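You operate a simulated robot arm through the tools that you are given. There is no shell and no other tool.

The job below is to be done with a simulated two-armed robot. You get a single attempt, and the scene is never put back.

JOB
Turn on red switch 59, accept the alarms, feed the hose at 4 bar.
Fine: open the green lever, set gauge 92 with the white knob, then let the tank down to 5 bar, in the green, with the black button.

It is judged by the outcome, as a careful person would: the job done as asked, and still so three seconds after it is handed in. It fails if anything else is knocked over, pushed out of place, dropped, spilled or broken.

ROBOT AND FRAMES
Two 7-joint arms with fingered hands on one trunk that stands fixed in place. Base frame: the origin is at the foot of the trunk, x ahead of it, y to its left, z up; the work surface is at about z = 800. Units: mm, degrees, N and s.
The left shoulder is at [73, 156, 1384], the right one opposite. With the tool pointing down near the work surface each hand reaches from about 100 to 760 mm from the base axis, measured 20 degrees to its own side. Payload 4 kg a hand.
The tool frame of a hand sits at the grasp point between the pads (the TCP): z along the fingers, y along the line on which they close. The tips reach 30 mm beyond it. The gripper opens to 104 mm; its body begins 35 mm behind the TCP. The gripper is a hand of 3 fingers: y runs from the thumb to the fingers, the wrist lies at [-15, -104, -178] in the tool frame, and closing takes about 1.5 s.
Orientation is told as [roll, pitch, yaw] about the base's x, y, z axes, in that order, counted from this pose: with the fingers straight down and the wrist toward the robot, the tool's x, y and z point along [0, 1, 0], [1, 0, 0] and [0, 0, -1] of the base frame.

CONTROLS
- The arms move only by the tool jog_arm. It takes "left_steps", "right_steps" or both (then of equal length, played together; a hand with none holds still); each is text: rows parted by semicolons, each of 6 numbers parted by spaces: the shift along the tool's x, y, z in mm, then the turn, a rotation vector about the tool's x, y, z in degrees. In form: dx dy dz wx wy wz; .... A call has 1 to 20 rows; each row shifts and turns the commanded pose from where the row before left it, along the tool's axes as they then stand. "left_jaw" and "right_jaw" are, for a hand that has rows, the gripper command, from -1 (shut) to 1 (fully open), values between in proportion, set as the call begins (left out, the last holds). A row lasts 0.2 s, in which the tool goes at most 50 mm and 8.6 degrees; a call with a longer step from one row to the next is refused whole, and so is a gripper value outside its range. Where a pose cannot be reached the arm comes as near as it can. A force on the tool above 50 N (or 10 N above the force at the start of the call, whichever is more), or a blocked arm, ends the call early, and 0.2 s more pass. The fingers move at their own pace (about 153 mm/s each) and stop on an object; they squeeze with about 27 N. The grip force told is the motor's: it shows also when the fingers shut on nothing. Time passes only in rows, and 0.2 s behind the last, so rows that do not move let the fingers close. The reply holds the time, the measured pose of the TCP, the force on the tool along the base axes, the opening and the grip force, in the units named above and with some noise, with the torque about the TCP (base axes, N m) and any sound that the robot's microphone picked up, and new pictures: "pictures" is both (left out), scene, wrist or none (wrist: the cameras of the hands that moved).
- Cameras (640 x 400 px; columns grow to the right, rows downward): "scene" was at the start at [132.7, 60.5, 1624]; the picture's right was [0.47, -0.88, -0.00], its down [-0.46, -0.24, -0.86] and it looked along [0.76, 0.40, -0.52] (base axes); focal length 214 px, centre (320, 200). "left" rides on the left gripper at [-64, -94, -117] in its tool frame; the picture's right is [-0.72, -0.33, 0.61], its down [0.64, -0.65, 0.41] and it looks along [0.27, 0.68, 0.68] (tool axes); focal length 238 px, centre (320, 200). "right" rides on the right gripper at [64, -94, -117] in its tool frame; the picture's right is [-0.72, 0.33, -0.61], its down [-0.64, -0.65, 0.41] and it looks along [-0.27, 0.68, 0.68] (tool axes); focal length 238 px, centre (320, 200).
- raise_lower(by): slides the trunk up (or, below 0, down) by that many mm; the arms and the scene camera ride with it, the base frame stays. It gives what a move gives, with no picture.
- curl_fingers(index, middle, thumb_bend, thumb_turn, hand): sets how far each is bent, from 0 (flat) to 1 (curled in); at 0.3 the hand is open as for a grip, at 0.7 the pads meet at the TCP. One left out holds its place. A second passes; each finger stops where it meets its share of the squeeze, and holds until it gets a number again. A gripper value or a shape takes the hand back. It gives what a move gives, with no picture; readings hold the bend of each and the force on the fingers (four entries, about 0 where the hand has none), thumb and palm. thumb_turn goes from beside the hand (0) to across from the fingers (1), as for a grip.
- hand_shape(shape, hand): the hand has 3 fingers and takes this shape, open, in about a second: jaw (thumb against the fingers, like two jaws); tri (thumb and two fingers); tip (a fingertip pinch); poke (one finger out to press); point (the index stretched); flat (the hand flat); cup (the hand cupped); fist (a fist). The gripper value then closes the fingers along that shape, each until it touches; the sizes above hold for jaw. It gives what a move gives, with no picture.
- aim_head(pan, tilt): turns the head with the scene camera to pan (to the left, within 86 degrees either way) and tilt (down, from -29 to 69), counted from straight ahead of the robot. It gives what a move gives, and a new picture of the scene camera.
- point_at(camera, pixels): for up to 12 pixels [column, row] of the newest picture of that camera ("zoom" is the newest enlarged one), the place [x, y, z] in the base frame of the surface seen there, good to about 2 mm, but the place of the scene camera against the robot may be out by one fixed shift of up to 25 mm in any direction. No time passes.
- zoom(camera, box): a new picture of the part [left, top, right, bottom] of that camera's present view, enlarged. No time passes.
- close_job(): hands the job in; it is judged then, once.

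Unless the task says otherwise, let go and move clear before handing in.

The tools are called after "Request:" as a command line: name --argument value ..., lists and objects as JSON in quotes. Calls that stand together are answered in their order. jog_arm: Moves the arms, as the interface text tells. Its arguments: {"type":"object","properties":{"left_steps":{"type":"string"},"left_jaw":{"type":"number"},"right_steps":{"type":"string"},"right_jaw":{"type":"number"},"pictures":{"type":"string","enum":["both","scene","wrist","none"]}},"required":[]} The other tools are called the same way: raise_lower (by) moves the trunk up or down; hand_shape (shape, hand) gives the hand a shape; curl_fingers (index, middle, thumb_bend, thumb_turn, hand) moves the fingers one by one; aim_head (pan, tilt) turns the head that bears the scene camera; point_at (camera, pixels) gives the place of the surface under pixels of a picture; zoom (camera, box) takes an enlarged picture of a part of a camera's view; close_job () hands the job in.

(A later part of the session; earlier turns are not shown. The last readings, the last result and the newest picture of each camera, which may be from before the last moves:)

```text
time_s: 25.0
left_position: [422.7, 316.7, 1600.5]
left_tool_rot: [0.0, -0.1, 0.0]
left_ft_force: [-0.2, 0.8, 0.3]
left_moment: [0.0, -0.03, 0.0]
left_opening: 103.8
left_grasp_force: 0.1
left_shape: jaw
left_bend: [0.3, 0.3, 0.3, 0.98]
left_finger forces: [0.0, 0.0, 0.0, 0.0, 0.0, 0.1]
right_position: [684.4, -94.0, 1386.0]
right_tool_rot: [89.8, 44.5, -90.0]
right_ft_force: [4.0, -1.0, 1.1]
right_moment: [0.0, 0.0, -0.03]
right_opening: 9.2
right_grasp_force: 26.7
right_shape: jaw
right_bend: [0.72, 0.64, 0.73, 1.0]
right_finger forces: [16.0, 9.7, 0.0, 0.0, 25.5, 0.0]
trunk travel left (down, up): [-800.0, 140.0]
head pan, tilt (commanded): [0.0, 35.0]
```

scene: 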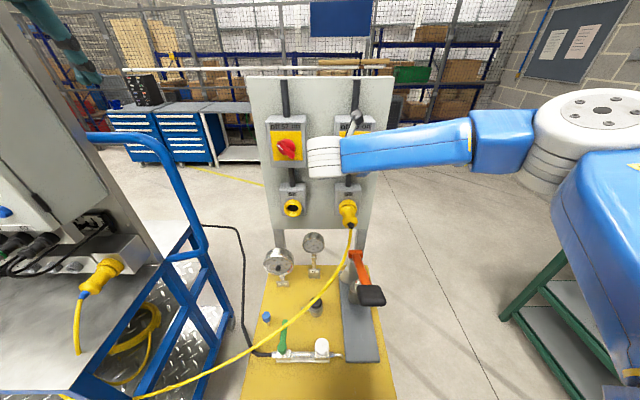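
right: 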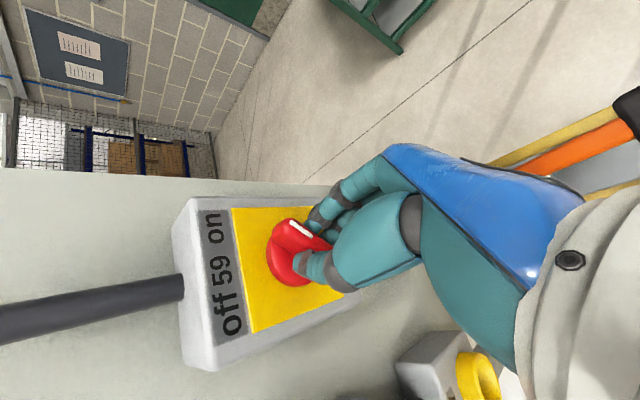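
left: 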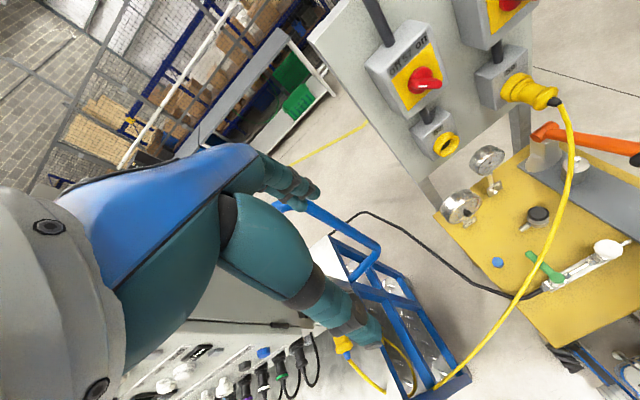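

The marker now points to "on" after 90° with no torque build-up. Before releasing, I'll look at the cabinet to see whether it has powered up.

Request:
aim_head --pan 60 --tilt 25

Request:
zoom --camera "scene" --box '[270, 60, 380, 150]'

Request:
zoom --camera "scene" --box '[280, 130, 380, 210]'

```text
time_s: 26.3
left_position: [422.3, 317.4, 1599.9]
left_tool_rot: [0.1, 0.0, 0.0]
left_ft_force: [-0.2, -0.1, 0.2]
left_moment: [-0.01, 0.02, 0.0]
left_opening: 103.9
left_grasp_force: 0.0
left_shape: jaw
left_bend: [0.3, 0.3, 0.3, 0.98]
left_finger forces: [0.0, 0.1, 0.0, 0.0, 0.0, 0.0]
right_position: [685.1, -95.0, 1385.0]
right_tool_rot: [89.8, 44.3, -90.2]
right_ft_force: [3.7, -0.4, -0.3]
right_moment: [0.02, 0.0, -0.04]
right_opening: 9.4
right_grasp_force: 27.4
right_shape: jaw
right_bend: [0.72, 0.64, 0.73, 1.0]
right_finger forces: [16.4, 9.6, 0.1, 0.0, 25.2, 0.0]
trunk travel left (down, up): [-800.0, 140.0]
head pan, tilt (commanded): [60.0, 25.0]
```

scene: 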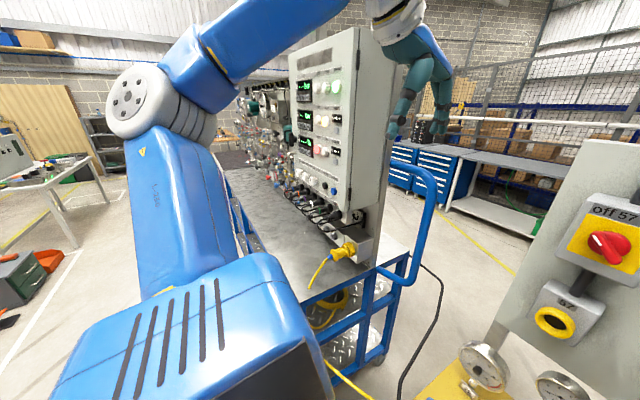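

```text
4.44 times, centred on (325, 105) of scene
```

zoom: 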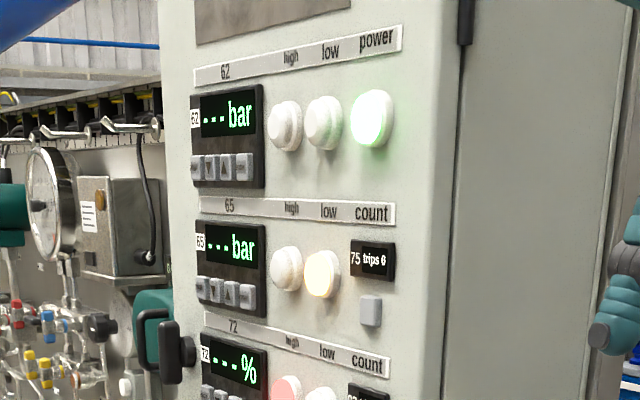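

```text
5.00 times, centred on (330, 170) of scene
```

zoom: 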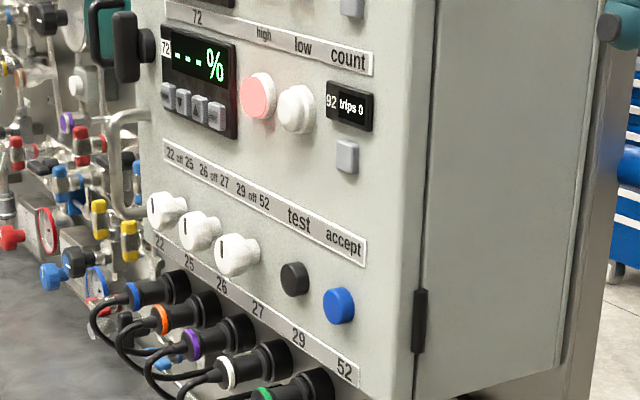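

The cabinet is powered: the green power lamp is on, the amber "65 low" and red "72 high" lamps are lit. I'll open the right hand and back straight off the knob.

Request:
jog_arm --right_steps "0 0 0 0 0 0; 0 0 0 0 0 0; 0 0 0 0 0 0; 0 0 0 0 0 0; 0 0 0 0 0 0; 0 0 -15 0 0 0; 0 0 -25 0 0 0; 0 0 -30 0 0 0; 0 0 -30 0 0 0; 0 0 0 0 0 0" --right_jaw 1

```text
time_s: 28.5
left_position: [422.4, 318.5, 1601.0]
left_tool_rot: [0.0, 0.0, 0.0]
left_ft_force: [0.5, -0.2, -0.7]
left_moment: [0.0, 0.02, 0.03]
left_opening: 103.8
left_grasp_force: 0.0
left_shape: jaw
left_bend: [0.3, 0.3, 0.3, 0.98]
left_finger forces: [0.1, 0.1, 0.0, 0.0, 0.0, 0.0]
right_position: [579.6, -94.3, 1387.5]
right_tool_rot: [90.0, 44.4, -89.9]
right_ft_force: [-0.7, -1.0, -0.6]
right_moment: [0.0, 0.02, -0.02]
right_opening: 103.6
right_grasp_force: 0.0
right_shape: jaw
right_bend: [0.3, 0.3, 0.3, 0.98]
right_finger forces: [0.0, 0.0, 0.0, 0.1, 0.1, 0.0]
trunk travel left (down, up): [-800.0, 140.0]
head pan, tilt (commanded): [60.0, 25.0]
```

scene: 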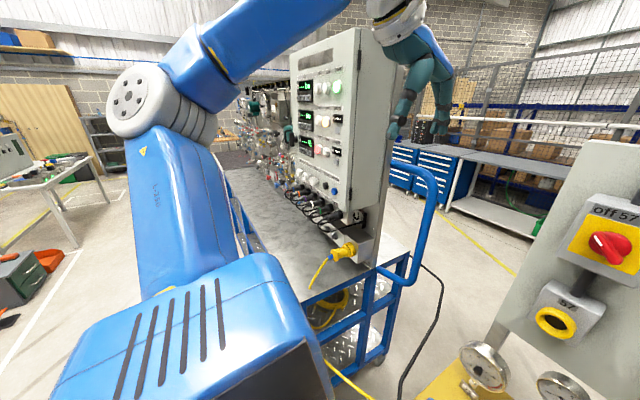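
right: 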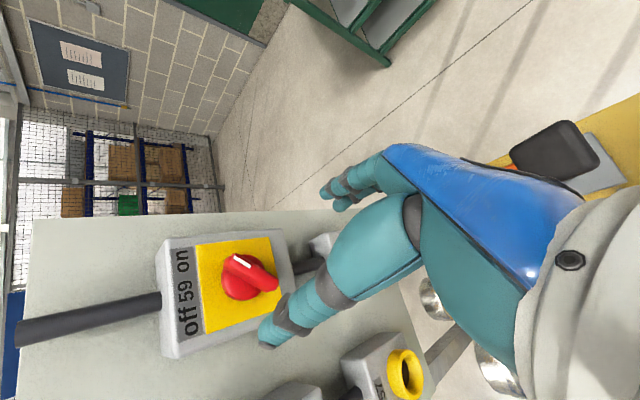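

Switch 59 is at "on" and the hand is clear. Next is the blue accept button: I'll measure the cabinet's front face and the buttons from the scene.

Request:
zoom --camera "scene" --box '[280, 130, 380, 210]'

Request:
point_at --camera "zoom" --pixels '[[340, 305], [294, 278], [310, 350], [380, 330], [200, 110], [350, 40], [220, 330], [380, 180], [395, 390], [405, 150], [300, 60], [230, 255]]'

```text
5.00 times, centred on (330, 170) of scene
```

zoom: 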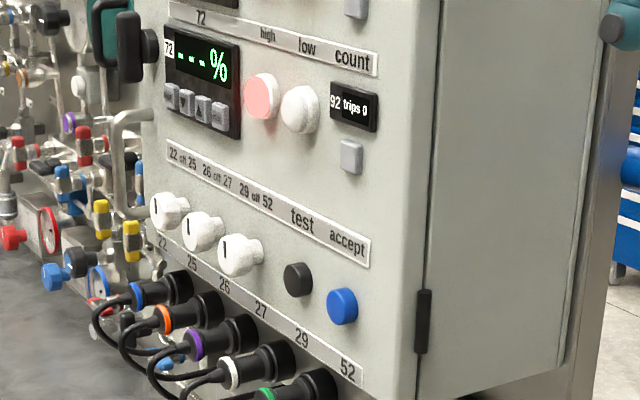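

```text
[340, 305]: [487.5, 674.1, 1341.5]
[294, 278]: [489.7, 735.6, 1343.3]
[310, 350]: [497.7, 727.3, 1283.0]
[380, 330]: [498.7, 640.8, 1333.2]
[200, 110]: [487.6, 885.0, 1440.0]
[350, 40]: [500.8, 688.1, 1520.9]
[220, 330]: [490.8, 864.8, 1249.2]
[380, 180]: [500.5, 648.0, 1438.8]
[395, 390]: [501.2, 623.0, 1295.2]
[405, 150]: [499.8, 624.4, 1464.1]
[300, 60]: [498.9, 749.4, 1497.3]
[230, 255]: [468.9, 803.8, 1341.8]
```

The accept button front is near (488, 674, 1341) and the face is a plane at x≈500, with "test" 61 mm to its left. I'll put the left hand in poke shape and look at where the fingertip sits.

Request:
hand_shape --hand "left" --shape "poke"

Request:
jog_arm --left_steps "0 0 0 0 0 0" --pictures "both"

Request:
zoom --camera "scene" --box '[360, 0, 480, 150]'

```text
time_s: 29.4
left_position: [422.2, 318.2, 1600.5]
left_tool_rot: [0.0, 0.1, 0.0]
left_ft_force: [0.0, 0.8, -0.6]
left_moment: [0.01, -0.02, -0.02]
left_opening: 0.0
left_grasp_force: 0.1
left_shape: poke
left_bend: [0.7, 0.7, 1.0, 1.0]
left_finger forces: [0.0, 0.0, 0.0, 0.0, 0.1, 0.1]
right_position: [579.2, -94.9, 1386.2]
right_tool_rot: [89.8, 44.4, -89.9]
right_ft_force: [0.1, -0.7, -0.4]
right_moment: [0.0, 0.02, 0.01]
right_opening: 103.9
right_grasp_force: 0.0
right_shape: jaw
right_bend: [0.3, 0.3, 0.3, 0.98]
right_finger forces: [0.1, 0.1, 0.0, 0.0, 0.0, 0.1]
trunk travel left (down, up): [-800.0, 140.0]
head pan, tilt (commanded): [60.0, 25.0]
```

```text
time_s: 29.8
left_position: [420.8, 316.8, 1601.6]
left_tool_rot: [0.0, 0.0, 0.0]
left_ft_force: [0.0, 0.0, -0.1]
left_moment: [-0.03, -0.01, 0.03]
left_opening: 0.2
left_grasp_force: 0.0
left_shape: poke
left_bend: [0.7, 0.7, 1.0, 1.0]
left_finger forces: [0.0, 0.1, 0.1, 0.1, 0.0, 0.0]
right_position: [579.9, -93.1, 1386.6]
right_tool_rot: [90.0, 44.4, -90.0]
right_ft_force: [0.5, 0.3, 1.3]
right_moment: [0.0, 0.01, 0.05]
right_opening: 103.7
right_grasp_force: 0.2
right_shape: jaw
right_bend: [0.3, 0.3, 0.3, 0.98]
right_finger forces: [0.1, 0.0, 0.0, 0.0, 0.0, 0.0]
trunk travel left (down, up): [-800.0, 140.0]
head pan, tilt (commanded): [60.0, 25.0]
```

scene: 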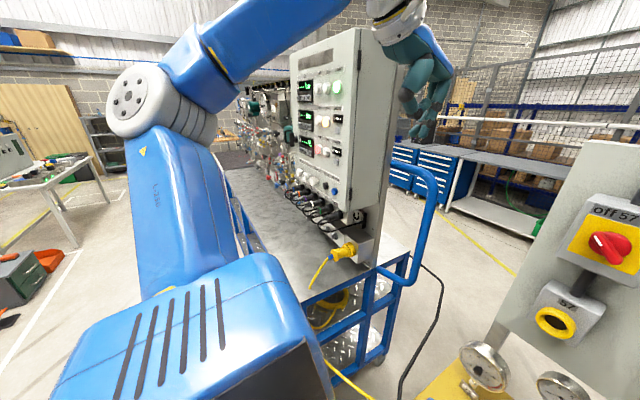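
left: 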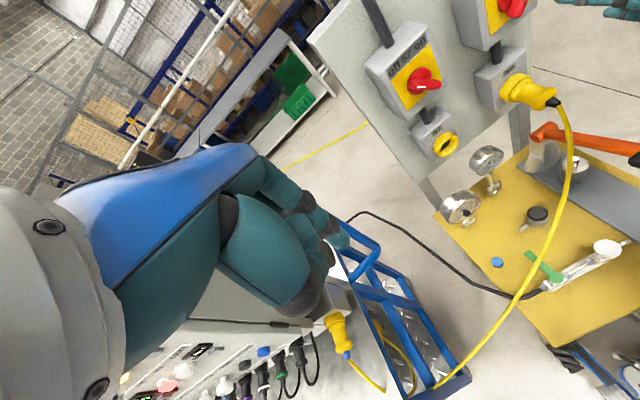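

```text
2.67 times, centred on (420, 75) of scene
```

zoom: 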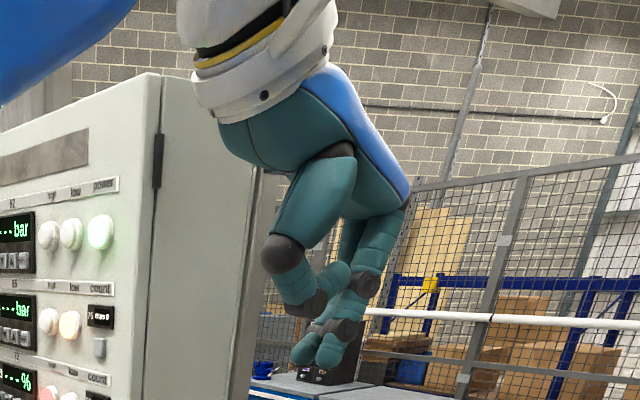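

In poke shape the index and middle tips come together near the tool axis. I'll measure where they are.

Request:
zoom --camera "left" --box '[230, 170, 370, 330]'

Request:
point_at --camera "left" --pixels '[[342, 238], [330, 250], [322, 222], [308, 200], [325, 262], [318, 280], [305, 290], [300, 250]]'

Request:
point_at --camera "scene" --pixels '[[413, 130], [422, 130], [409, 118], [428, 115], [400, 95]]'

```text
2.50 times, centred on (300, 250) of left
```

zoom: 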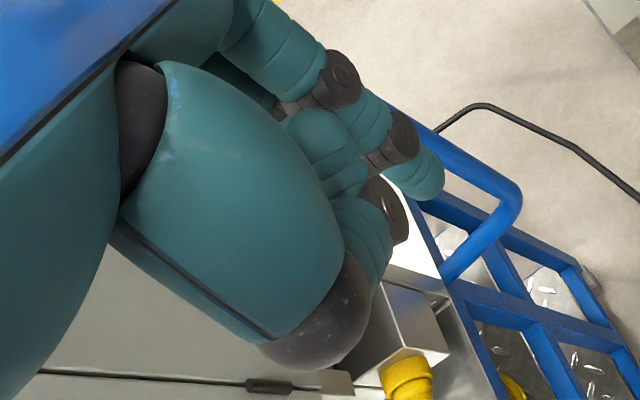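

```text
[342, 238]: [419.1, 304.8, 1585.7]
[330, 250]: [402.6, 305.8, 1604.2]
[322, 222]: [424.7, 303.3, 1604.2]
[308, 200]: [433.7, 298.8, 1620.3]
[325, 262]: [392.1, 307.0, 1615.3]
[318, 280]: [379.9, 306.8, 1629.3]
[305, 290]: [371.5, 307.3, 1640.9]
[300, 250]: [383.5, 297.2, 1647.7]
```

```text
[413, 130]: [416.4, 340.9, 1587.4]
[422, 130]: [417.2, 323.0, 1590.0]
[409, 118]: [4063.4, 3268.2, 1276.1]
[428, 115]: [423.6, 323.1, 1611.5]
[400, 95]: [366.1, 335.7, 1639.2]
```

The two poke tips sit at about tool ±12 mm in x, roughly 20–25 mm beyond the TCP. I'll carry the left hand over toward the front of the cabinet, staying clear of it, then turn it to point forward.

Request:
jog_arm --left_steps "30 -5 12 0 0 0; 30 -5 12 0 0 0; 30 -5 12 0 0 0; 30 -5 12 0 0 0; 30 -5 12 0 0 0; 30 -5 12 0 0 0; 30 -5 12 0 0 0; 30 -5 12 0 0 0; 0 0 0 0 0 0"

```text
time_s: 31.8
left_position: [382.7, 559.9, 1501.6]
left_tool_rot: [-0.2, 0.0, 0.0]
left_ft_force: [-0.7, 0.8, -0.3]
left_moment: [-0.01, -0.05, 0.02]
left_opening: 0.1
left_grasp_force: 0.0
left_shape: poke
left_bend: [0.7, 0.7, 1.0, 1.0]
left_finger forces: [0.0, 0.0, 0.0, 0.1, 0.0, 0.0]
right_position: [580.2, -94.6, 1386.0]
right_tool_rot: [89.9, 44.5, -90.0]
right_ft_force: [0.3, -0.2, 0.5]
right_moment: [0.03, -0.03, 0.01]
right_opening: 103.6
right_grasp_force: 0.0
right_shape: jaw
right_bend: [0.3, 0.3, 0.3, 0.98]
right_finger forces: [0.0, 0.1, 0.0, 0.0, 0.1, 0.0]
trunk travel left (down, up): [-800.0, 140.0]
head pan, tilt (commanded): [60.0, 25.0]
```

scene: 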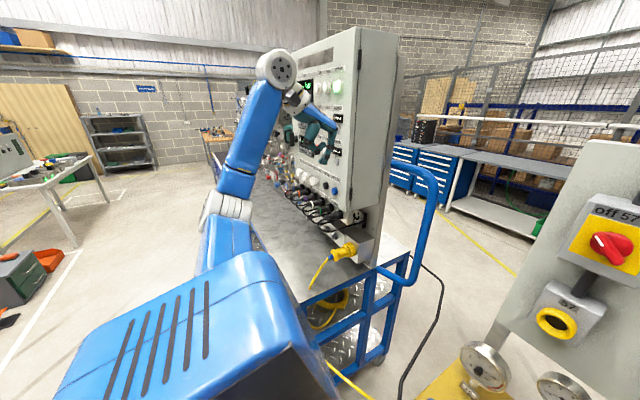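
left: 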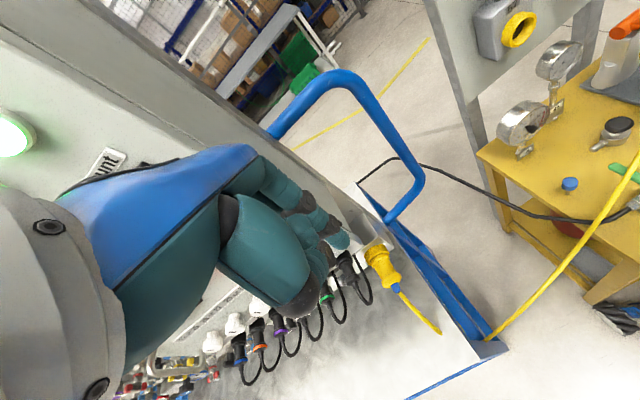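

The left hand is at (383, 560, 1501), clear of the cabinet. Now I'll rotate it to point at the panel.

Request:
jog_arm --left_steps "0 0 0 -4.6 -4.6 -4.6; 0 0 0 -4.6 -4.6 -4.6; 0 0 0 -4.6 -4.6 -4.6; 0 0 0 -4.6 -4.6 -4.6; 0 0 0 -4.6 -4.6 -4.6; 0 0 0 -4.6 -4.6 -4.6; 0 0 0 -4.6 -4.6 -4.6; 0 0 0 -4.6 -4.6 -4.6; 0 0 0 -4.6 -4.6 -4.6; 0 0 0 -4.6 -4.6 -4.6; 0 0 0 -4.6 -4.6 -4.6; 0 0 0 -4.6 -4.6 -4.6; 0 0 0 -4.6 -4.6 -4.6; 0 0 0 -4.6 -4.6 -4.6; 0 0 0 -4.9 -4.9 -4.9; 0 0 0 0 0 0"

```text
time_s: 35.2
left_position: [381.2, 556.7, 1504.3]
left_tool_rot: [-90.1, 0.1, 90.1]
left_ft_force: [-0.1, 0.7, 0.3]
left_moment: [-0.02, 0.0, 0.0]
left_opening: 0.0
left_grasp_force: 0.0
left_shape: poke
left_bend: [0.7, 0.7, 1.0, 1.0]
left_finger forces: [0.1, 0.0, 0.0, 0.0, 0.1, 0.1]
right_position: [580.7, -94.2, 1387.3]
right_tool_rot: [89.9, 44.3, -90.0]
right_ft_force: [0.0, 0.4, -1.0]
right_moment: [0.0, 0.01, -0.03]
right_opening: 103.6
right_grasp_force: 0.1
right_shape: jaw
right_bend: [0.3, 0.3, 0.3, 0.98]
right_finger forces: [0.1, 0.1, 0.0, 0.0, 0.0, 0.0]
trunk travel left (down, up): [-800.0, 140.0]
head pan, tilt (commanded): [60.0, 25.0]
```

scene: 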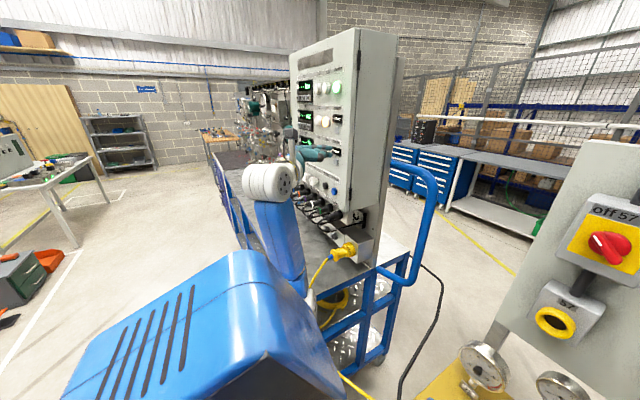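
left: 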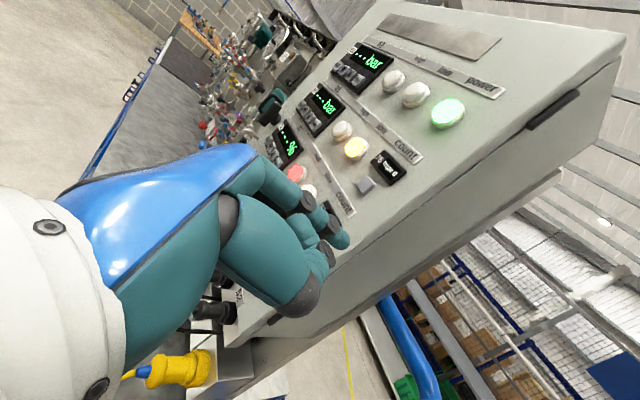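

The hand now points at the panel. The elbow looks low in the picture around (305,295), so I'll check its real position against the cart and cable.

Request:
point_at --camera "scene" --pixels '[[308, 298], [285, 230], [300, 280], [270, 180], [310, 310], [318, 275], [345, 250], [322, 300]]'

Request:
zoom --camera "scene" --box '[240, 120, 390, 330]'

```text
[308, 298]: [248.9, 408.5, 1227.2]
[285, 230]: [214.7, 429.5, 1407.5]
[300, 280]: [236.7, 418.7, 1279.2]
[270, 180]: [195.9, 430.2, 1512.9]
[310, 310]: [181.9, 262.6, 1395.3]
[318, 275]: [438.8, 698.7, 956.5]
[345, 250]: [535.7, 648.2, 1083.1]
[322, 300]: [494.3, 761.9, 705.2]
```

```text
1.90 times, centred on (315, 225) of scene
```

zoom: 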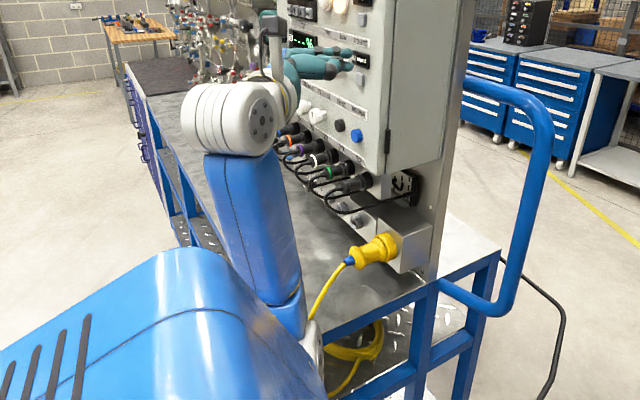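

The elbow is at about (249, 408, 1227), so lowering the hand would drop it toward the cart. I'll check the cart top height and then roll the hand so the forearm comes in more level.

Request:
point_at --camera "scene" --pixels '[[230, 165], [245, 200], [310, 245], [395, 270], [385, 250], [240, 190], [350, 290], [375, 240]]'

Request:
jog_arm --left_steps "0 0 0 0 0 -8; 0 0 0 0 0 -8; 0 0 0 0 0 -8; 0 0 0 0 0 -8; 0 0 0 0 0 -8; 0 0 0 0 0 -5; 0 0 0 0 0 0"

```text
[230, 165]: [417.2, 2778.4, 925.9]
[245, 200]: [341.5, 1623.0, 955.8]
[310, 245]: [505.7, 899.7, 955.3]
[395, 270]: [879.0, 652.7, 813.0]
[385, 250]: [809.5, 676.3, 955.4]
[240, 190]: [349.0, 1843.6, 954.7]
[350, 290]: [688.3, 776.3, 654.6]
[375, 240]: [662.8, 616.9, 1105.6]
```

```text
time_s: 36.8
left_position: [382.3, 555.3, 1504.8]
left_tool_rot: [-90.0, 44.9, 90.0]
left_ft_force: [-0.3, 0.0, 0.0]
left_moment: [-0.02, 0.01, 0.01]
left_opening: 0.0
left_grasp_force: 0.1
left_shape: poke
left_bend: [0.7, 0.7, 1.0, 1.0]
left_finger forces: [0.0, 0.1, 0.1, 0.0, 0.0, 0.0]
right_position: [579.8, -97.2, 1386.6]
right_tool_rot: [89.9, 44.5, -90.1]
right_ft_force: [0.9, 0.3, 0.3]
right_moment: [-0.01, 0.0, -0.01]
right_opening: 103.2
right_grasp_force: 0.0
right_shape: jaw
right_bend: [0.3, 0.3, 0.3, 0.98]
right_finger forces: [0.0, 0.0, 0.0, 0.0, 0.1, 0.1]
trunk travel left (down, up): [-800.0, 140.0]
head pan, tilt (commanded): [60.0, 25.0]
```

scene: 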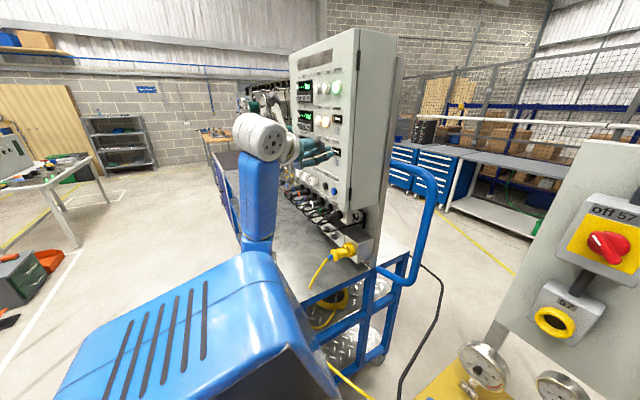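
left: 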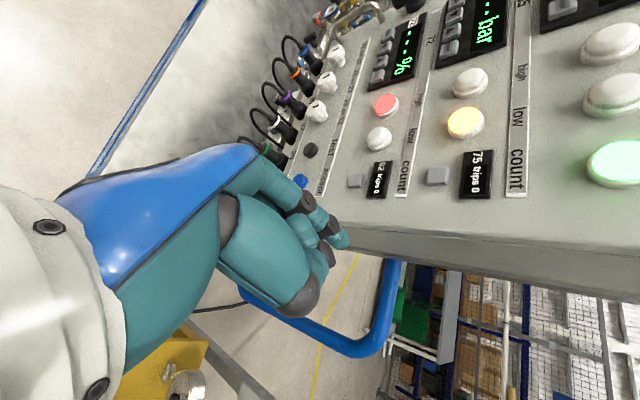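

The left camera now sees the blue accept button near (300,180) and the black test button near (311,150). I'll get accurate positions from it.

Request:
zoom --camera "left" --box '[260, 120, 400, 220]'

Request:
point_at --camera "left" --pixels '[[299, 180], [303, 178], [311, 150], [330, 190], [340, 150]]'

```text
4.00 times, centred on (330, 170) of left
```

zoom: 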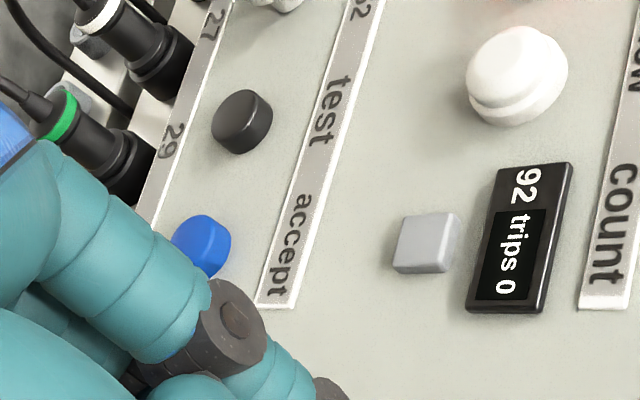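

```text
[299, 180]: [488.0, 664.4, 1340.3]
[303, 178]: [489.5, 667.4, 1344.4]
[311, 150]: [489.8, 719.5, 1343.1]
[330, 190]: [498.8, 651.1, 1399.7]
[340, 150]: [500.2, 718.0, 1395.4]
```

The test button centre is about (489, 720, 1341), so accept is about (488, 660, 1340). I'll move sideways at a safe distance until the hand is in front of accept, then re-measure.

Request:
jog_arm --left_steps "7.07 31.7 0 0 0 0; 7.07 31.7 0 0 0 0; 7.07 31.7 0 0 0 0; 7.07 31.7 0 0 0 0; 7.07 31.7 0 0 0 0; 7.07 31.7 0 0 0 0; 0 0 0 0 0 0"

```text
time_s: 38.4
left_position: [383.0, 660.2, 1337.3]
left_tool_rot: [-90.0, 44.9, 90.0]
left_ft_force: [0.9, -0.5, 1.2]
left_moment: [0.01, 0.01, -0.02]
left_opening: 0.0
left_grasp_force: 0.1
left_shape: poke
left_bend: [0.7, 0.7, 1.0, 1.0]
left_finger forces: [0.0, 0.1, 0.1, 0.0, 0.0, 0.0]
right_position: [579.8, -93.6, 1386.5]
right_tool_rot: [89.9, 44.4, -90.0]
right_ft_force: [-0.5, -0.5, 1.1]
right_moment: [0.0, 0.01, 0.0]
right_opening: 103.3
right_grasp_force: 0.1
right_shape: jaw
right_bend: [0.3, 0.3, 0.3, 0.98]
right_finger forces: [0.0, 0.0, 0.1, 0.0, 0.0, 0.0]
trunk travel left (down, up): [-800.0, 140.0]
head pan, tilt (commanded): [60.0, 25.0]
```

scene: 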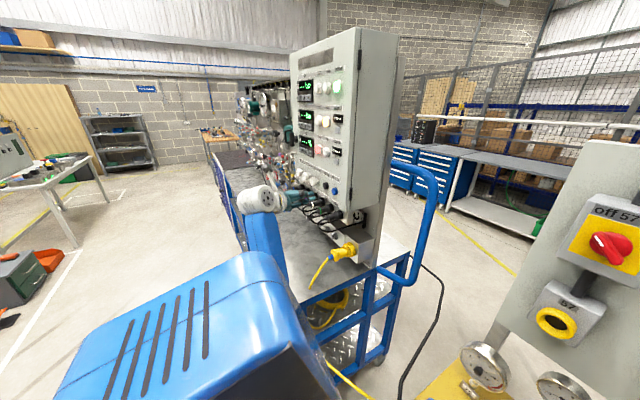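
left: 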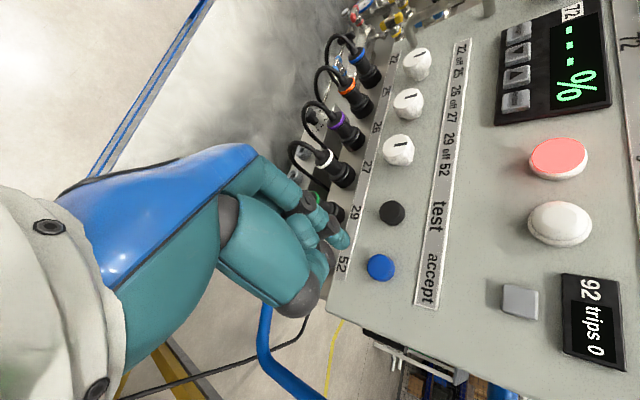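

Request:
zoom --camera "left" --box '[270, 170, 430, 310]'

Request:
point_at --camera "left" --pixels '[[379, 267], [391, 213], [370, 260], [388, 276], [345, 238], [338, 222], [410, 270], [370, 300]]'

Request:
zoom --camera "scene" --box '[220, 140, 360, 250]'

```text
2.86 times, centred on (350, 240) of left
```

zoom: 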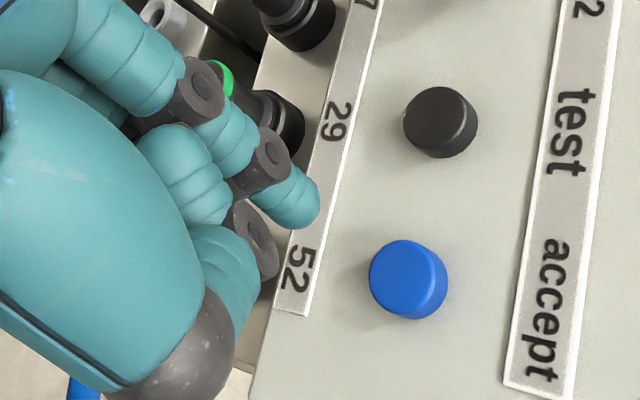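

```text
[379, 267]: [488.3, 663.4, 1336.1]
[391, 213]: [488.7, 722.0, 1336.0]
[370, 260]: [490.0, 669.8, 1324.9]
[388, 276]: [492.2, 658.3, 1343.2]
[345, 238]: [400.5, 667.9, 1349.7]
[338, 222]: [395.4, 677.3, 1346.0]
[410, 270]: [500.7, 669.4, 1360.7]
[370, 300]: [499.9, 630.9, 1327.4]
```

```text
3.64 times, centred on (290, 195) of scene
```

zoom: 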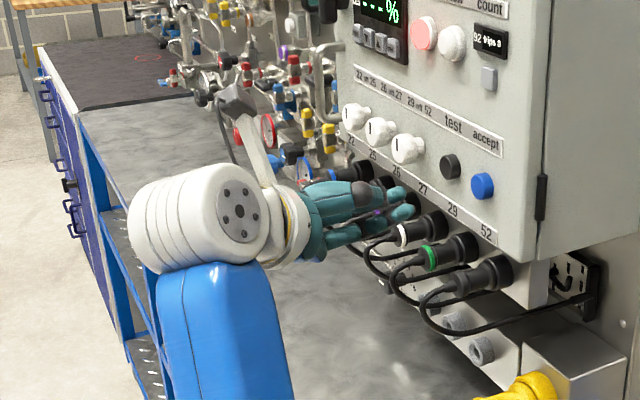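

Accept's centre is about (488, 662, 1335.5). Before advancing, I'll check that the plugs below won't be touched by the knuckles.

Request:
point_at --camera "zoom" --pixels '[[490, 272], [440, 290], [450, 245], [400, 250], [420, 310], [350, 205], [415, 210], [310, 240]]'

```text
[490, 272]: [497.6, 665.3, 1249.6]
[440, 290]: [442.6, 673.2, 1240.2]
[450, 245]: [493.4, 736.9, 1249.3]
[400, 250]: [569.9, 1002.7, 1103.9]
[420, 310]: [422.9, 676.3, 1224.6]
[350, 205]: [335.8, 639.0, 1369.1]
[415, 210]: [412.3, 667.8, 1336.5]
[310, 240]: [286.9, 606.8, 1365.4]
```

The plugs stay below z≈1265, so there's room. I'll advance to just short of the button.

Request:
jog_arm --left_steps "0 2.5 20 0 0 0; 0 0 20 0 0 0; 0 0 20 0 0 0; 0 0 8 0 0 0; 0 0 0 0 0 0"

Request:
zoom --camera "left" --box '[270, 170, 430, 310]'

```text
time_s: 39.6
left_position: [450.5, 663.7, 1338.9]
left_tool_rot: [-90.0, 44.9, 90.0]
left_ft_force: [0.8, -0.4, 0.0]
left_moment: [-0.01, 0.02, 0.0]
left_opening: 0.0
left_grasp_force: 0.1
left_shape: poke
left_bend: [0.7, 0.7, 1.0, 1.0]
left_finger forces: [0.1, 0.1, 0.1, 0.1, 0.0, 0.0]
right_position: [580.1, -93.3, 1386.0]
right_tool_rot: [89.9, 44.5, -90.0]
right_ft_force: [0.4, -0.2, -0.7]
right_moment: [-0.04, 0.01, 0.0]
right_opening: 103.7
right_grasp_force: 0.0
right_shape: jaw
right_bend: [0.3, 0.3, 0.3, 0.98]
right_finger forces: [0.0, 0.1, 0.1, 0.0, 0.1, 0.0]
trunk travel left (down, up): [-800.0, 140.0]
head pan, tilt (commanded): [60.0, 25.0]
```

scene: 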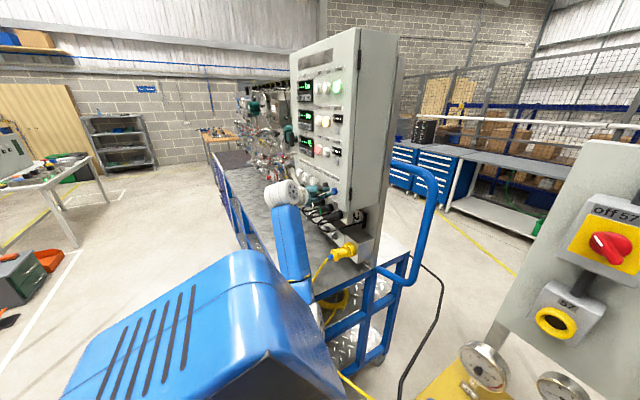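
left: 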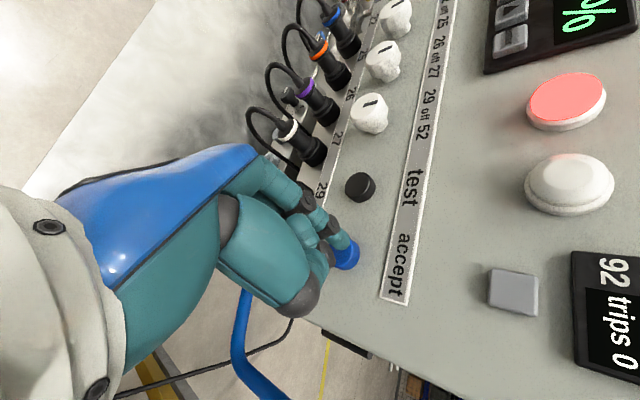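

```text
2.86 times, centred on (350, 240) of left
```

zoom: 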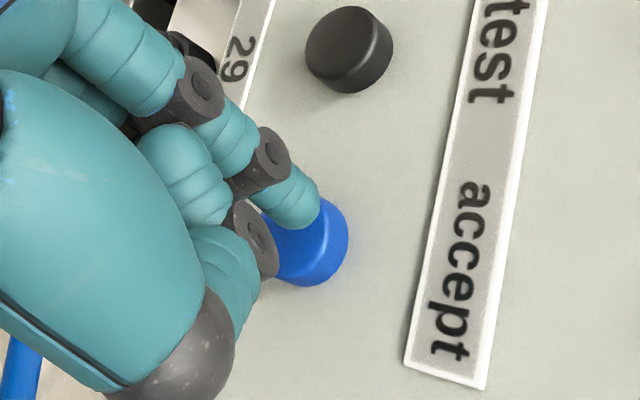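

The fingertip is lined up with the blue button (zoom (310,240)). I'll correct slightly and press in small steps, watching the force.

Request:
jog_arm --left_steps "3 1 4 0 0 0; 0 0 4 0 0 0; 0 0 3 0 0 0; 0 0 2 0 0 0; 0 0 0 0 0 0"

Request:
zoom --camera "left" --box '[270, 170, 430, 310]'

```text
time_s: 40.8
left_position: [462.0, 662.7, 1335.6]
left_tool_rot: [-90.0, 44.9, 89.9]
left_ft_force: [-4.6, -0.5, -1.5]
left_moment: [0.0, 0.05, -0.07]
left_opening: 0.0
left_grasp_force: 0.0
left_shape: poke
left_bend: [0.7, 0.7, 1.0, 1.0]
left_finger forces: [0.0, 4.5, 0.0, 0.0, 0.0, 0.0]
right_position: [579.3, -94.6, 1388.0]
right_tool_rot: [90.0, 44.4, -90.0]
right_ft_force: [0.0, -0.2, 0.2]
right_moment: [-0.01, 0.0, 0.01]
right_opening: 103.6
right_grasp_force: 0.1
right_shape: jaw
right_bend: [0.3, 0.3, 0.3, 0.98]
right_finger forces: [0.1, 0.0, 0.0, 0.0, 0.0, 0.1]
trunk travel left (down, up): [-800.0, 140.0]
head pan, tilt (commanded): [60.0, 25.0]
heard: click
```

scene: 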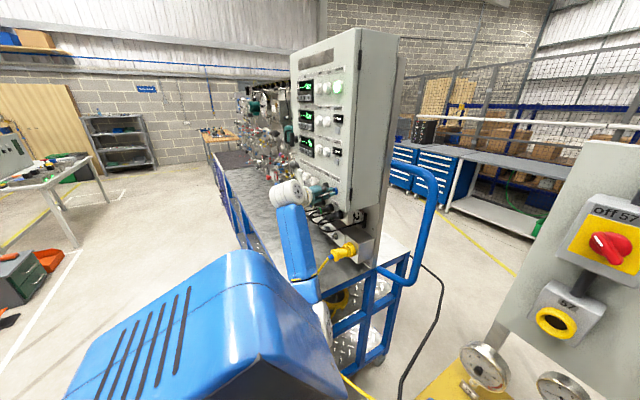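
left: 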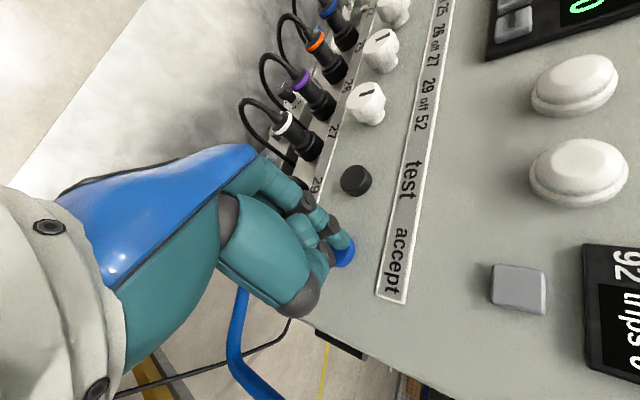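

```text
2.86 times, centred on (350, 240) of left
```

zoom: 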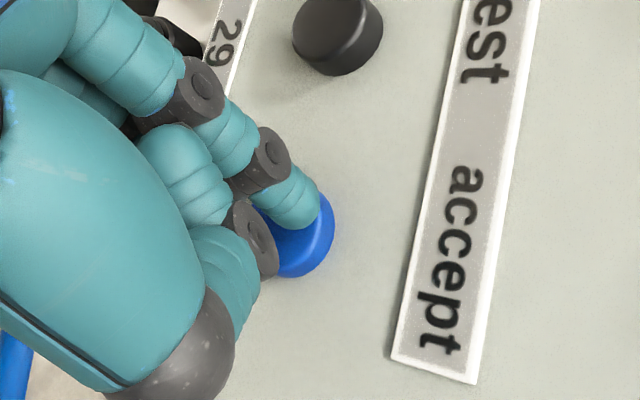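

A click was heard and the red lamp has gone dark, so the alarms are accepted. I'll back the hand off and check the whole cabinet.

Request:
jog_arm --left_steps "0 0 -15 0 0 0; 0 0 -25 0 0 0; 0 0 -30 0 0 0; 0 0 -10 0 0 0; 0 0 0 0 0 0" --pictures "both"

Request:
zoom --camera "scene" --box '[280, 60, 370, 210]'

```text
time_s: 42.0
left_position: [384.9, 662.6, 1335.7]
left_tool_rot: [-90.0, 45.0, 90.0]
left_ft_force: [0.6, 0.0, 0.2]
left_moment: [-0.01, 0.01, -0.01]
left_opening: 0.0
left_grasp_force: 0.0
left_shape: poke
left_bend: [0.7, 0.7, 1.0, 1.0]
left_finger forces: [0.0, 0.0, 0.0, 0.0, 0.1, 0.0]
right_position: [580.7, -94.9, 1386.4]
right_tool_rot: [89.7, 44.4, -90.1]
right_ft_force: [0.1, 0.3, -0.5]
right_moment: [-0.01, 0.02, 0.05]
right_opening: 103.4
right_grasp_force: 0.0
right_shape: jaw
right_bend: [0.3, 0.3, 0.3, 0.98]
right_finger forces: [0.1, 0.2, 0.0, 0.1, 0.0, 0.0]
trunk travel left (down, up): [-800.0, 140.0]
head pan, tilt (commanded): [60.0, 25.0]
```

scene: 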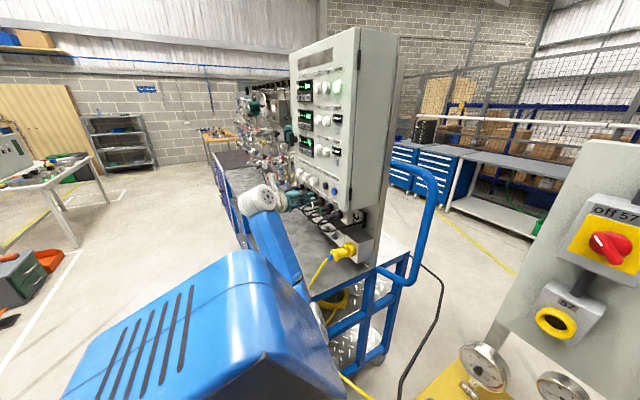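
left: 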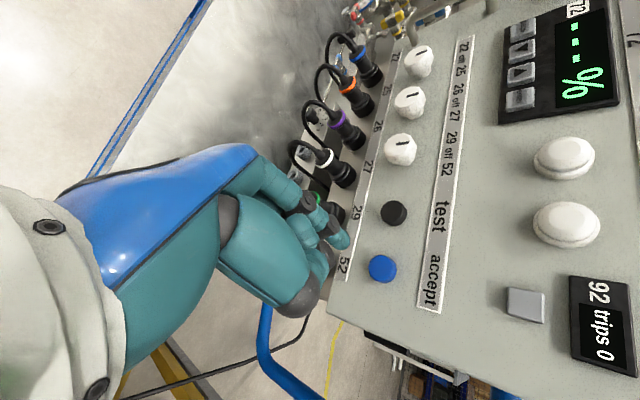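

```text
2.67 times, centred on (325, 135) of scene
```

zoom: 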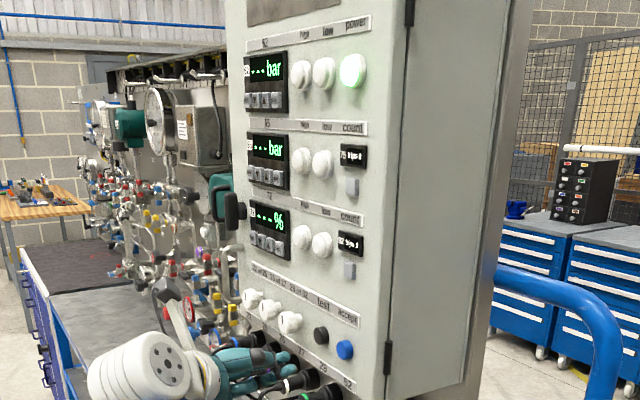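

All alarm lamps are now off and only "power" is lit. Next is the green lever: I'll pull the left arm back from the cabinet and turn it to point down, leaning in from the left.

Request:
jog_arm --left_steps "15.1 -34.9 0 0 0 0; 15.1 -34.9 0 0 0 0; 15.1 -34.9 0 0 0 0; 15.1 -34.9 0 0 0 0; 15.1 -34.9 0 0 0 0; 15 -34.8 0 0 0 0; 0 0 0 0 0 0" --pictures "none"

Request:
jog_arm --left_steps "0 0 0 4.39 4.96 4.96; 0 0 0 4.39 4.96 4.96; 0 0 0 4.39 4.96 4.96; 0 0 0 4.39 4.96 4.96; 0 0 0 4.39 4.96 4.96; 0 0 0 4.39 4.96 4.96; 0 0 0 4.39 4.96 4.96; 0 0 0 4.39 4.96 4.96; 0 0 0 4.39 4.96 4.96; 0 0 0 4.39 4.96 4.96; 0 0 0 4.39 4.96 4.96; 0 0 0 4.39 4.96 4.96; 0 0 0 4.39 4.96 4.96; 0 0 0 4.39 4.96 4.96; 0 0 0 4.39 4.96 4.96; 0 0 0 0 0 0"

Request:
aim_head --pan 15 --tilt 50

```text
time_s: 43.6
left_position: [379.2, 514.8, 1398.4]
left_tool_rot: [-90.0, 44.9, 90.0]
left_ft_force: [0.3, 0.7, 1.7]
left_moment: [0.03, 0.01, 0.0]
left_opening: 0.0
left_grasp_force: 0.1
left_shape: poke
left_bend: [0.7, 0.7, 1.0, 1.0]
left_finger forces: [0.0, 0.0, 0.0, 0.1, 0.1, 0.1]
left hand out of reach, approached as far as the arm can: row 4, 5, 6
right_position: [582.5, -98.0, 1385.2]
right_tool_rot: [89.7, 44.5, -90.2]
right_ft_force: [0.5, 0.4, -0.5]
right_moment: [-0.01, 0.03, 0.0]
right_opening: 103.4
right_grasp_force: 0.0
right_shape: jaw
right_bend: [0.3, 0.3, 0.3, 0.98]
right_finger forces: [0.0, 0.0, 0.0, 0.0, 0.0, 0.1]
trunk travel left (down, up): [-800.0, 140.0]
head pan, tilt (commanded): [60.0, 25.0]
```

```text
time_s: 47.0
left_position: [376.7, 518.7, 1399.2]
left_tool_rot: [-37.9, -0.1, -0.1]
left_ft_force: [-0.3, -0.4, 0.2]
left_moment: [0.03, 0.0, -0.01]
left_opening: 0.1
left_grasp_force: 0.0
left_shape: poke
left_bend: [0.7, 0.7, 1.0, 1.0]
left_finger forces: [0.1, 0.1, 0.0, 0.1, 0.0, 0.0]
right_position: [580.2, -95.4, 1386.6]
right_tool_rot: [89.8, 44.5, -90.0]
right_ft_force: [0.3, 0.8, -0.6]
right_moment: [-0.01, -0.01, 0.0]
right_opening: 103.6
right_grasp_force: 0.0
right_shape: jaw
right_bend: [0.3, 0.3, 0.3, 0.98]
right_finger forces: [0.1, 0.0, 0.0, 0.0, 0.0, 0.1]
trunk travel left (down, up): [-800.0, 140.0]
head pan, tilt (commanded): [60.0, 25.0]
```

scene: 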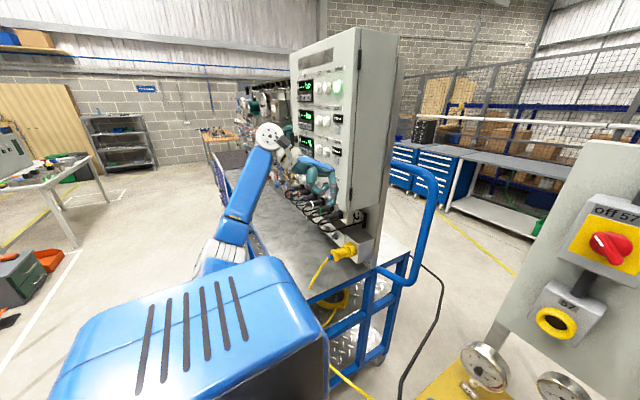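
left: 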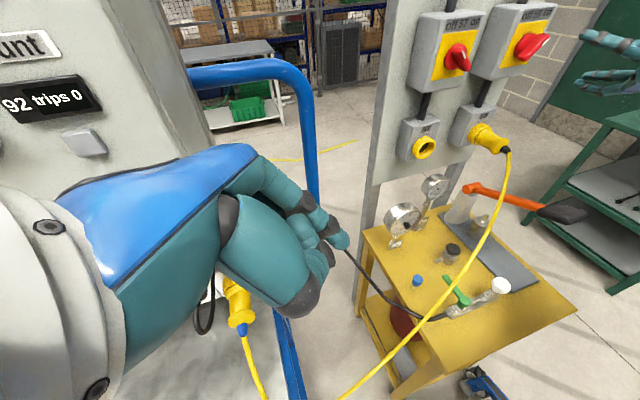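

```text
time_s: 48.1
left_position: [376.9, 518.0, 1400.4]
left_tool_rot: [-38.0, 0.0, 0.0]
left_ft_force: [0.1, -0.4, -0.7]
left_moment: [-0.02, -0.03, 0.01]
left_opening: 0.3
left_grasp_force: 0.0
left_shape: poke
left_bend: [0.7, 0.7, 1.0, 1.0]
left_finger forces: [0.0, 0.1, 0.0, 0.0, 0.0, 0.0]
right_position: [580.2, -93.9, 1387.2]
right_tool_rot: [89.9, 44.4, -90.1]
right_ft_force: [-0.3, 0.9, 0.3]
right_moment: [-0.03, 0.0, 0.0]
right_opening: 103.5
right_grasp_force: 0.0
right_shape: jaw
right_bend: [0.3, 0.3, 0.3, 0.98]
right_finger forces: [0.1, 0.1, 0.0, 0.0, 0.0, 0.1]
trunk travel left (down, up): [-800.0, 140.0]
head pan, tilt (commanded): [15.0, 50.0]
```

scene: 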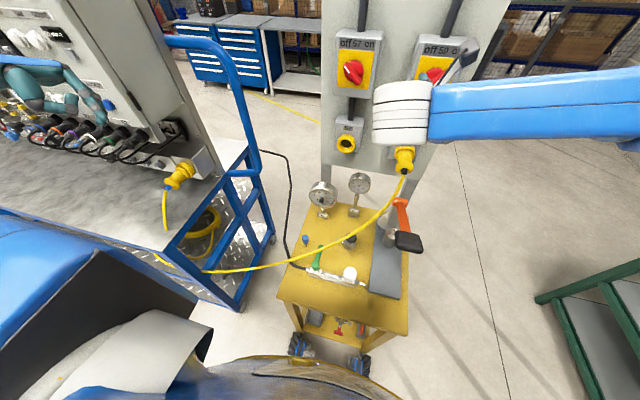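

The left hand is now pointing down and leaning in. I'll check where the cart's blue handle is before crossing over to the board, and curl the middle finger away so that just one finger sticks out.

Request:
point_at --camera "scene" --pixels '[[236, 90], [215, 45], [253, 150], [245, 172], [190, 42], [270, 235]]'

Request:
curl_fingers --hand "left" --middle 1.0

Request:
jog_arm --left_steps "-20 0 0 0 0 0; -20 0 0 0 0 0; 0 0 0 0 0 0" --pictures "both"

Request:
zoom --camera "left" --box '[200, 150, 380, 330]'

```text
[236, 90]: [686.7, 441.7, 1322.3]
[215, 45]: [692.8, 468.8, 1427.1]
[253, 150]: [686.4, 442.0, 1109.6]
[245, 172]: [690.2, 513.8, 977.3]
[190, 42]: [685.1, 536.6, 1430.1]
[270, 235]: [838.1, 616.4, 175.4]
```

```text
time_s: 49.1
left_position: [376.3, 519.5, 1400.8]
left_tool_rot: [-38.1, 0.1, 0.0]
left_ft_force: [0.1, -0.8, -0.1]
left_moment: [0.02, 0.03, 0.02]
left_opening: 29.9
left_grasp_force: 0.0
left_shape: fingers
left_bend: [0.7, 1.0, 1.0, 1.0]
left_finger forces: [0.0, 0.1, 0.1, 0.0, 0.1, 0.1]
right_position: [579.0, -93.3, 1387.1]
right_tool_rot: [89.9, 44.3, -90.0]
right_ft_force: [-0.4, 0.2, 0.2]
right_moment: [0.02, 0.01, 0.0]
right_opening: 103.7
right_grasp_force: 0.1
right_shape: jaw
right_bend: [0.3, 0.3, 0.3, 0.98]
right_finger forces: [0.0, 0.0, 0.0, 0.1, 0.0, 0.0]
trunk travel left (down, up): [-800.0, 140.0]
head pan, tilt (commanded): [15.0, 50.0]
```

```text
time_s: 49.9
left_position: [376.5, 486.6, 1424.5]
left_tool_rot: [-38.0, 0.0, 0.0]
left_ft_force: [-0.3, 0.2, 0.1]
left_moment: [0.0, 0.01, -0.03]
left_opening: 29.9
left_grasp_force: 0.0
left_shape: fingers
left_bend: [0.7, 1.0, 1.0, 1.0]
left_finger forces: [0.0, 0.0, 0.0, 0.0, 0.1, 0.1]
right_position: [580.3, -95.7, 1386.3]
right_tool_rot: [89.9, 44.3, -90.0]
right_ft_force: [-0.3, -0.5, 1.1]
right_moment: [-0.01, 0.0, 0.01]
right_opening: 103.7
right_grasp_force: 0.1
right_shape: jaw
right_bend: [0.3, 0.3, 0.3, 0.98]
right_finger forces: [0.0, 0.0, 0.1, 0.0, 0.0, 0.0]
trunk travel left (down, up): [-800.0, 140.0]
head pan, tilt (commanded): [15.0, 50.0]
```

scene: 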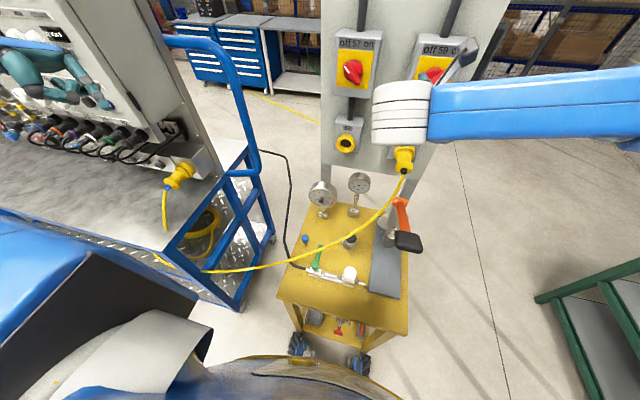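
left: 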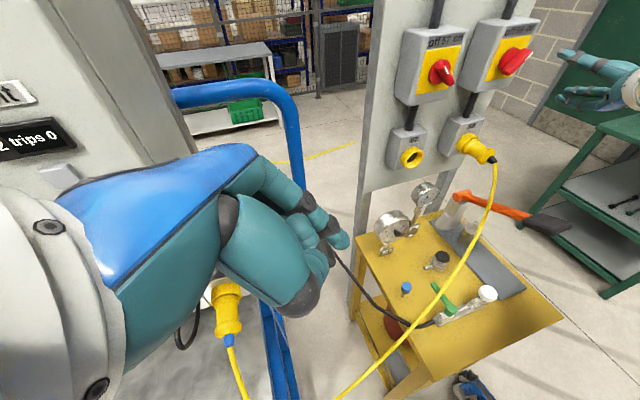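

```text
2.22 times, centred on (290, 240) of left
```

zoom: 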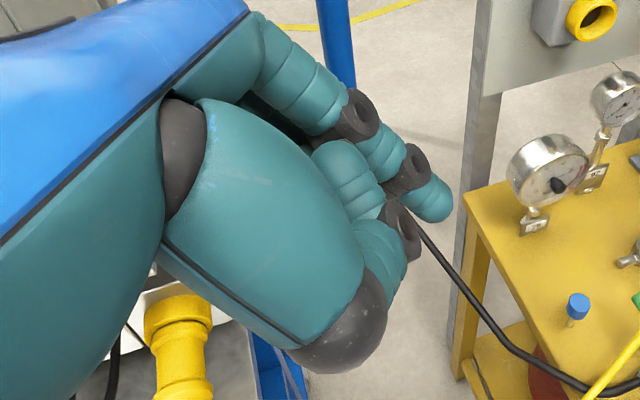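

The extended index (zoom (430,205)) is the one on the camera side. I'll measure its tip to get its offset in the tool frame.

Request:
point_at --camera "zoom" --pixels '[[448, 215], [440, 195], [425, 180], [430, 200], [435, 220], [405, 210], [415, 165], [370, 110]]'

```text
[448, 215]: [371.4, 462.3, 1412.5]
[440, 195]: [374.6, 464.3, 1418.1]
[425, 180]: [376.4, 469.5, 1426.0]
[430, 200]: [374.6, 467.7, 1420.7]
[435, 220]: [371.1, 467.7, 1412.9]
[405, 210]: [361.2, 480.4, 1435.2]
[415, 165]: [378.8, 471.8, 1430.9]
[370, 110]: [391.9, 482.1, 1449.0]
```

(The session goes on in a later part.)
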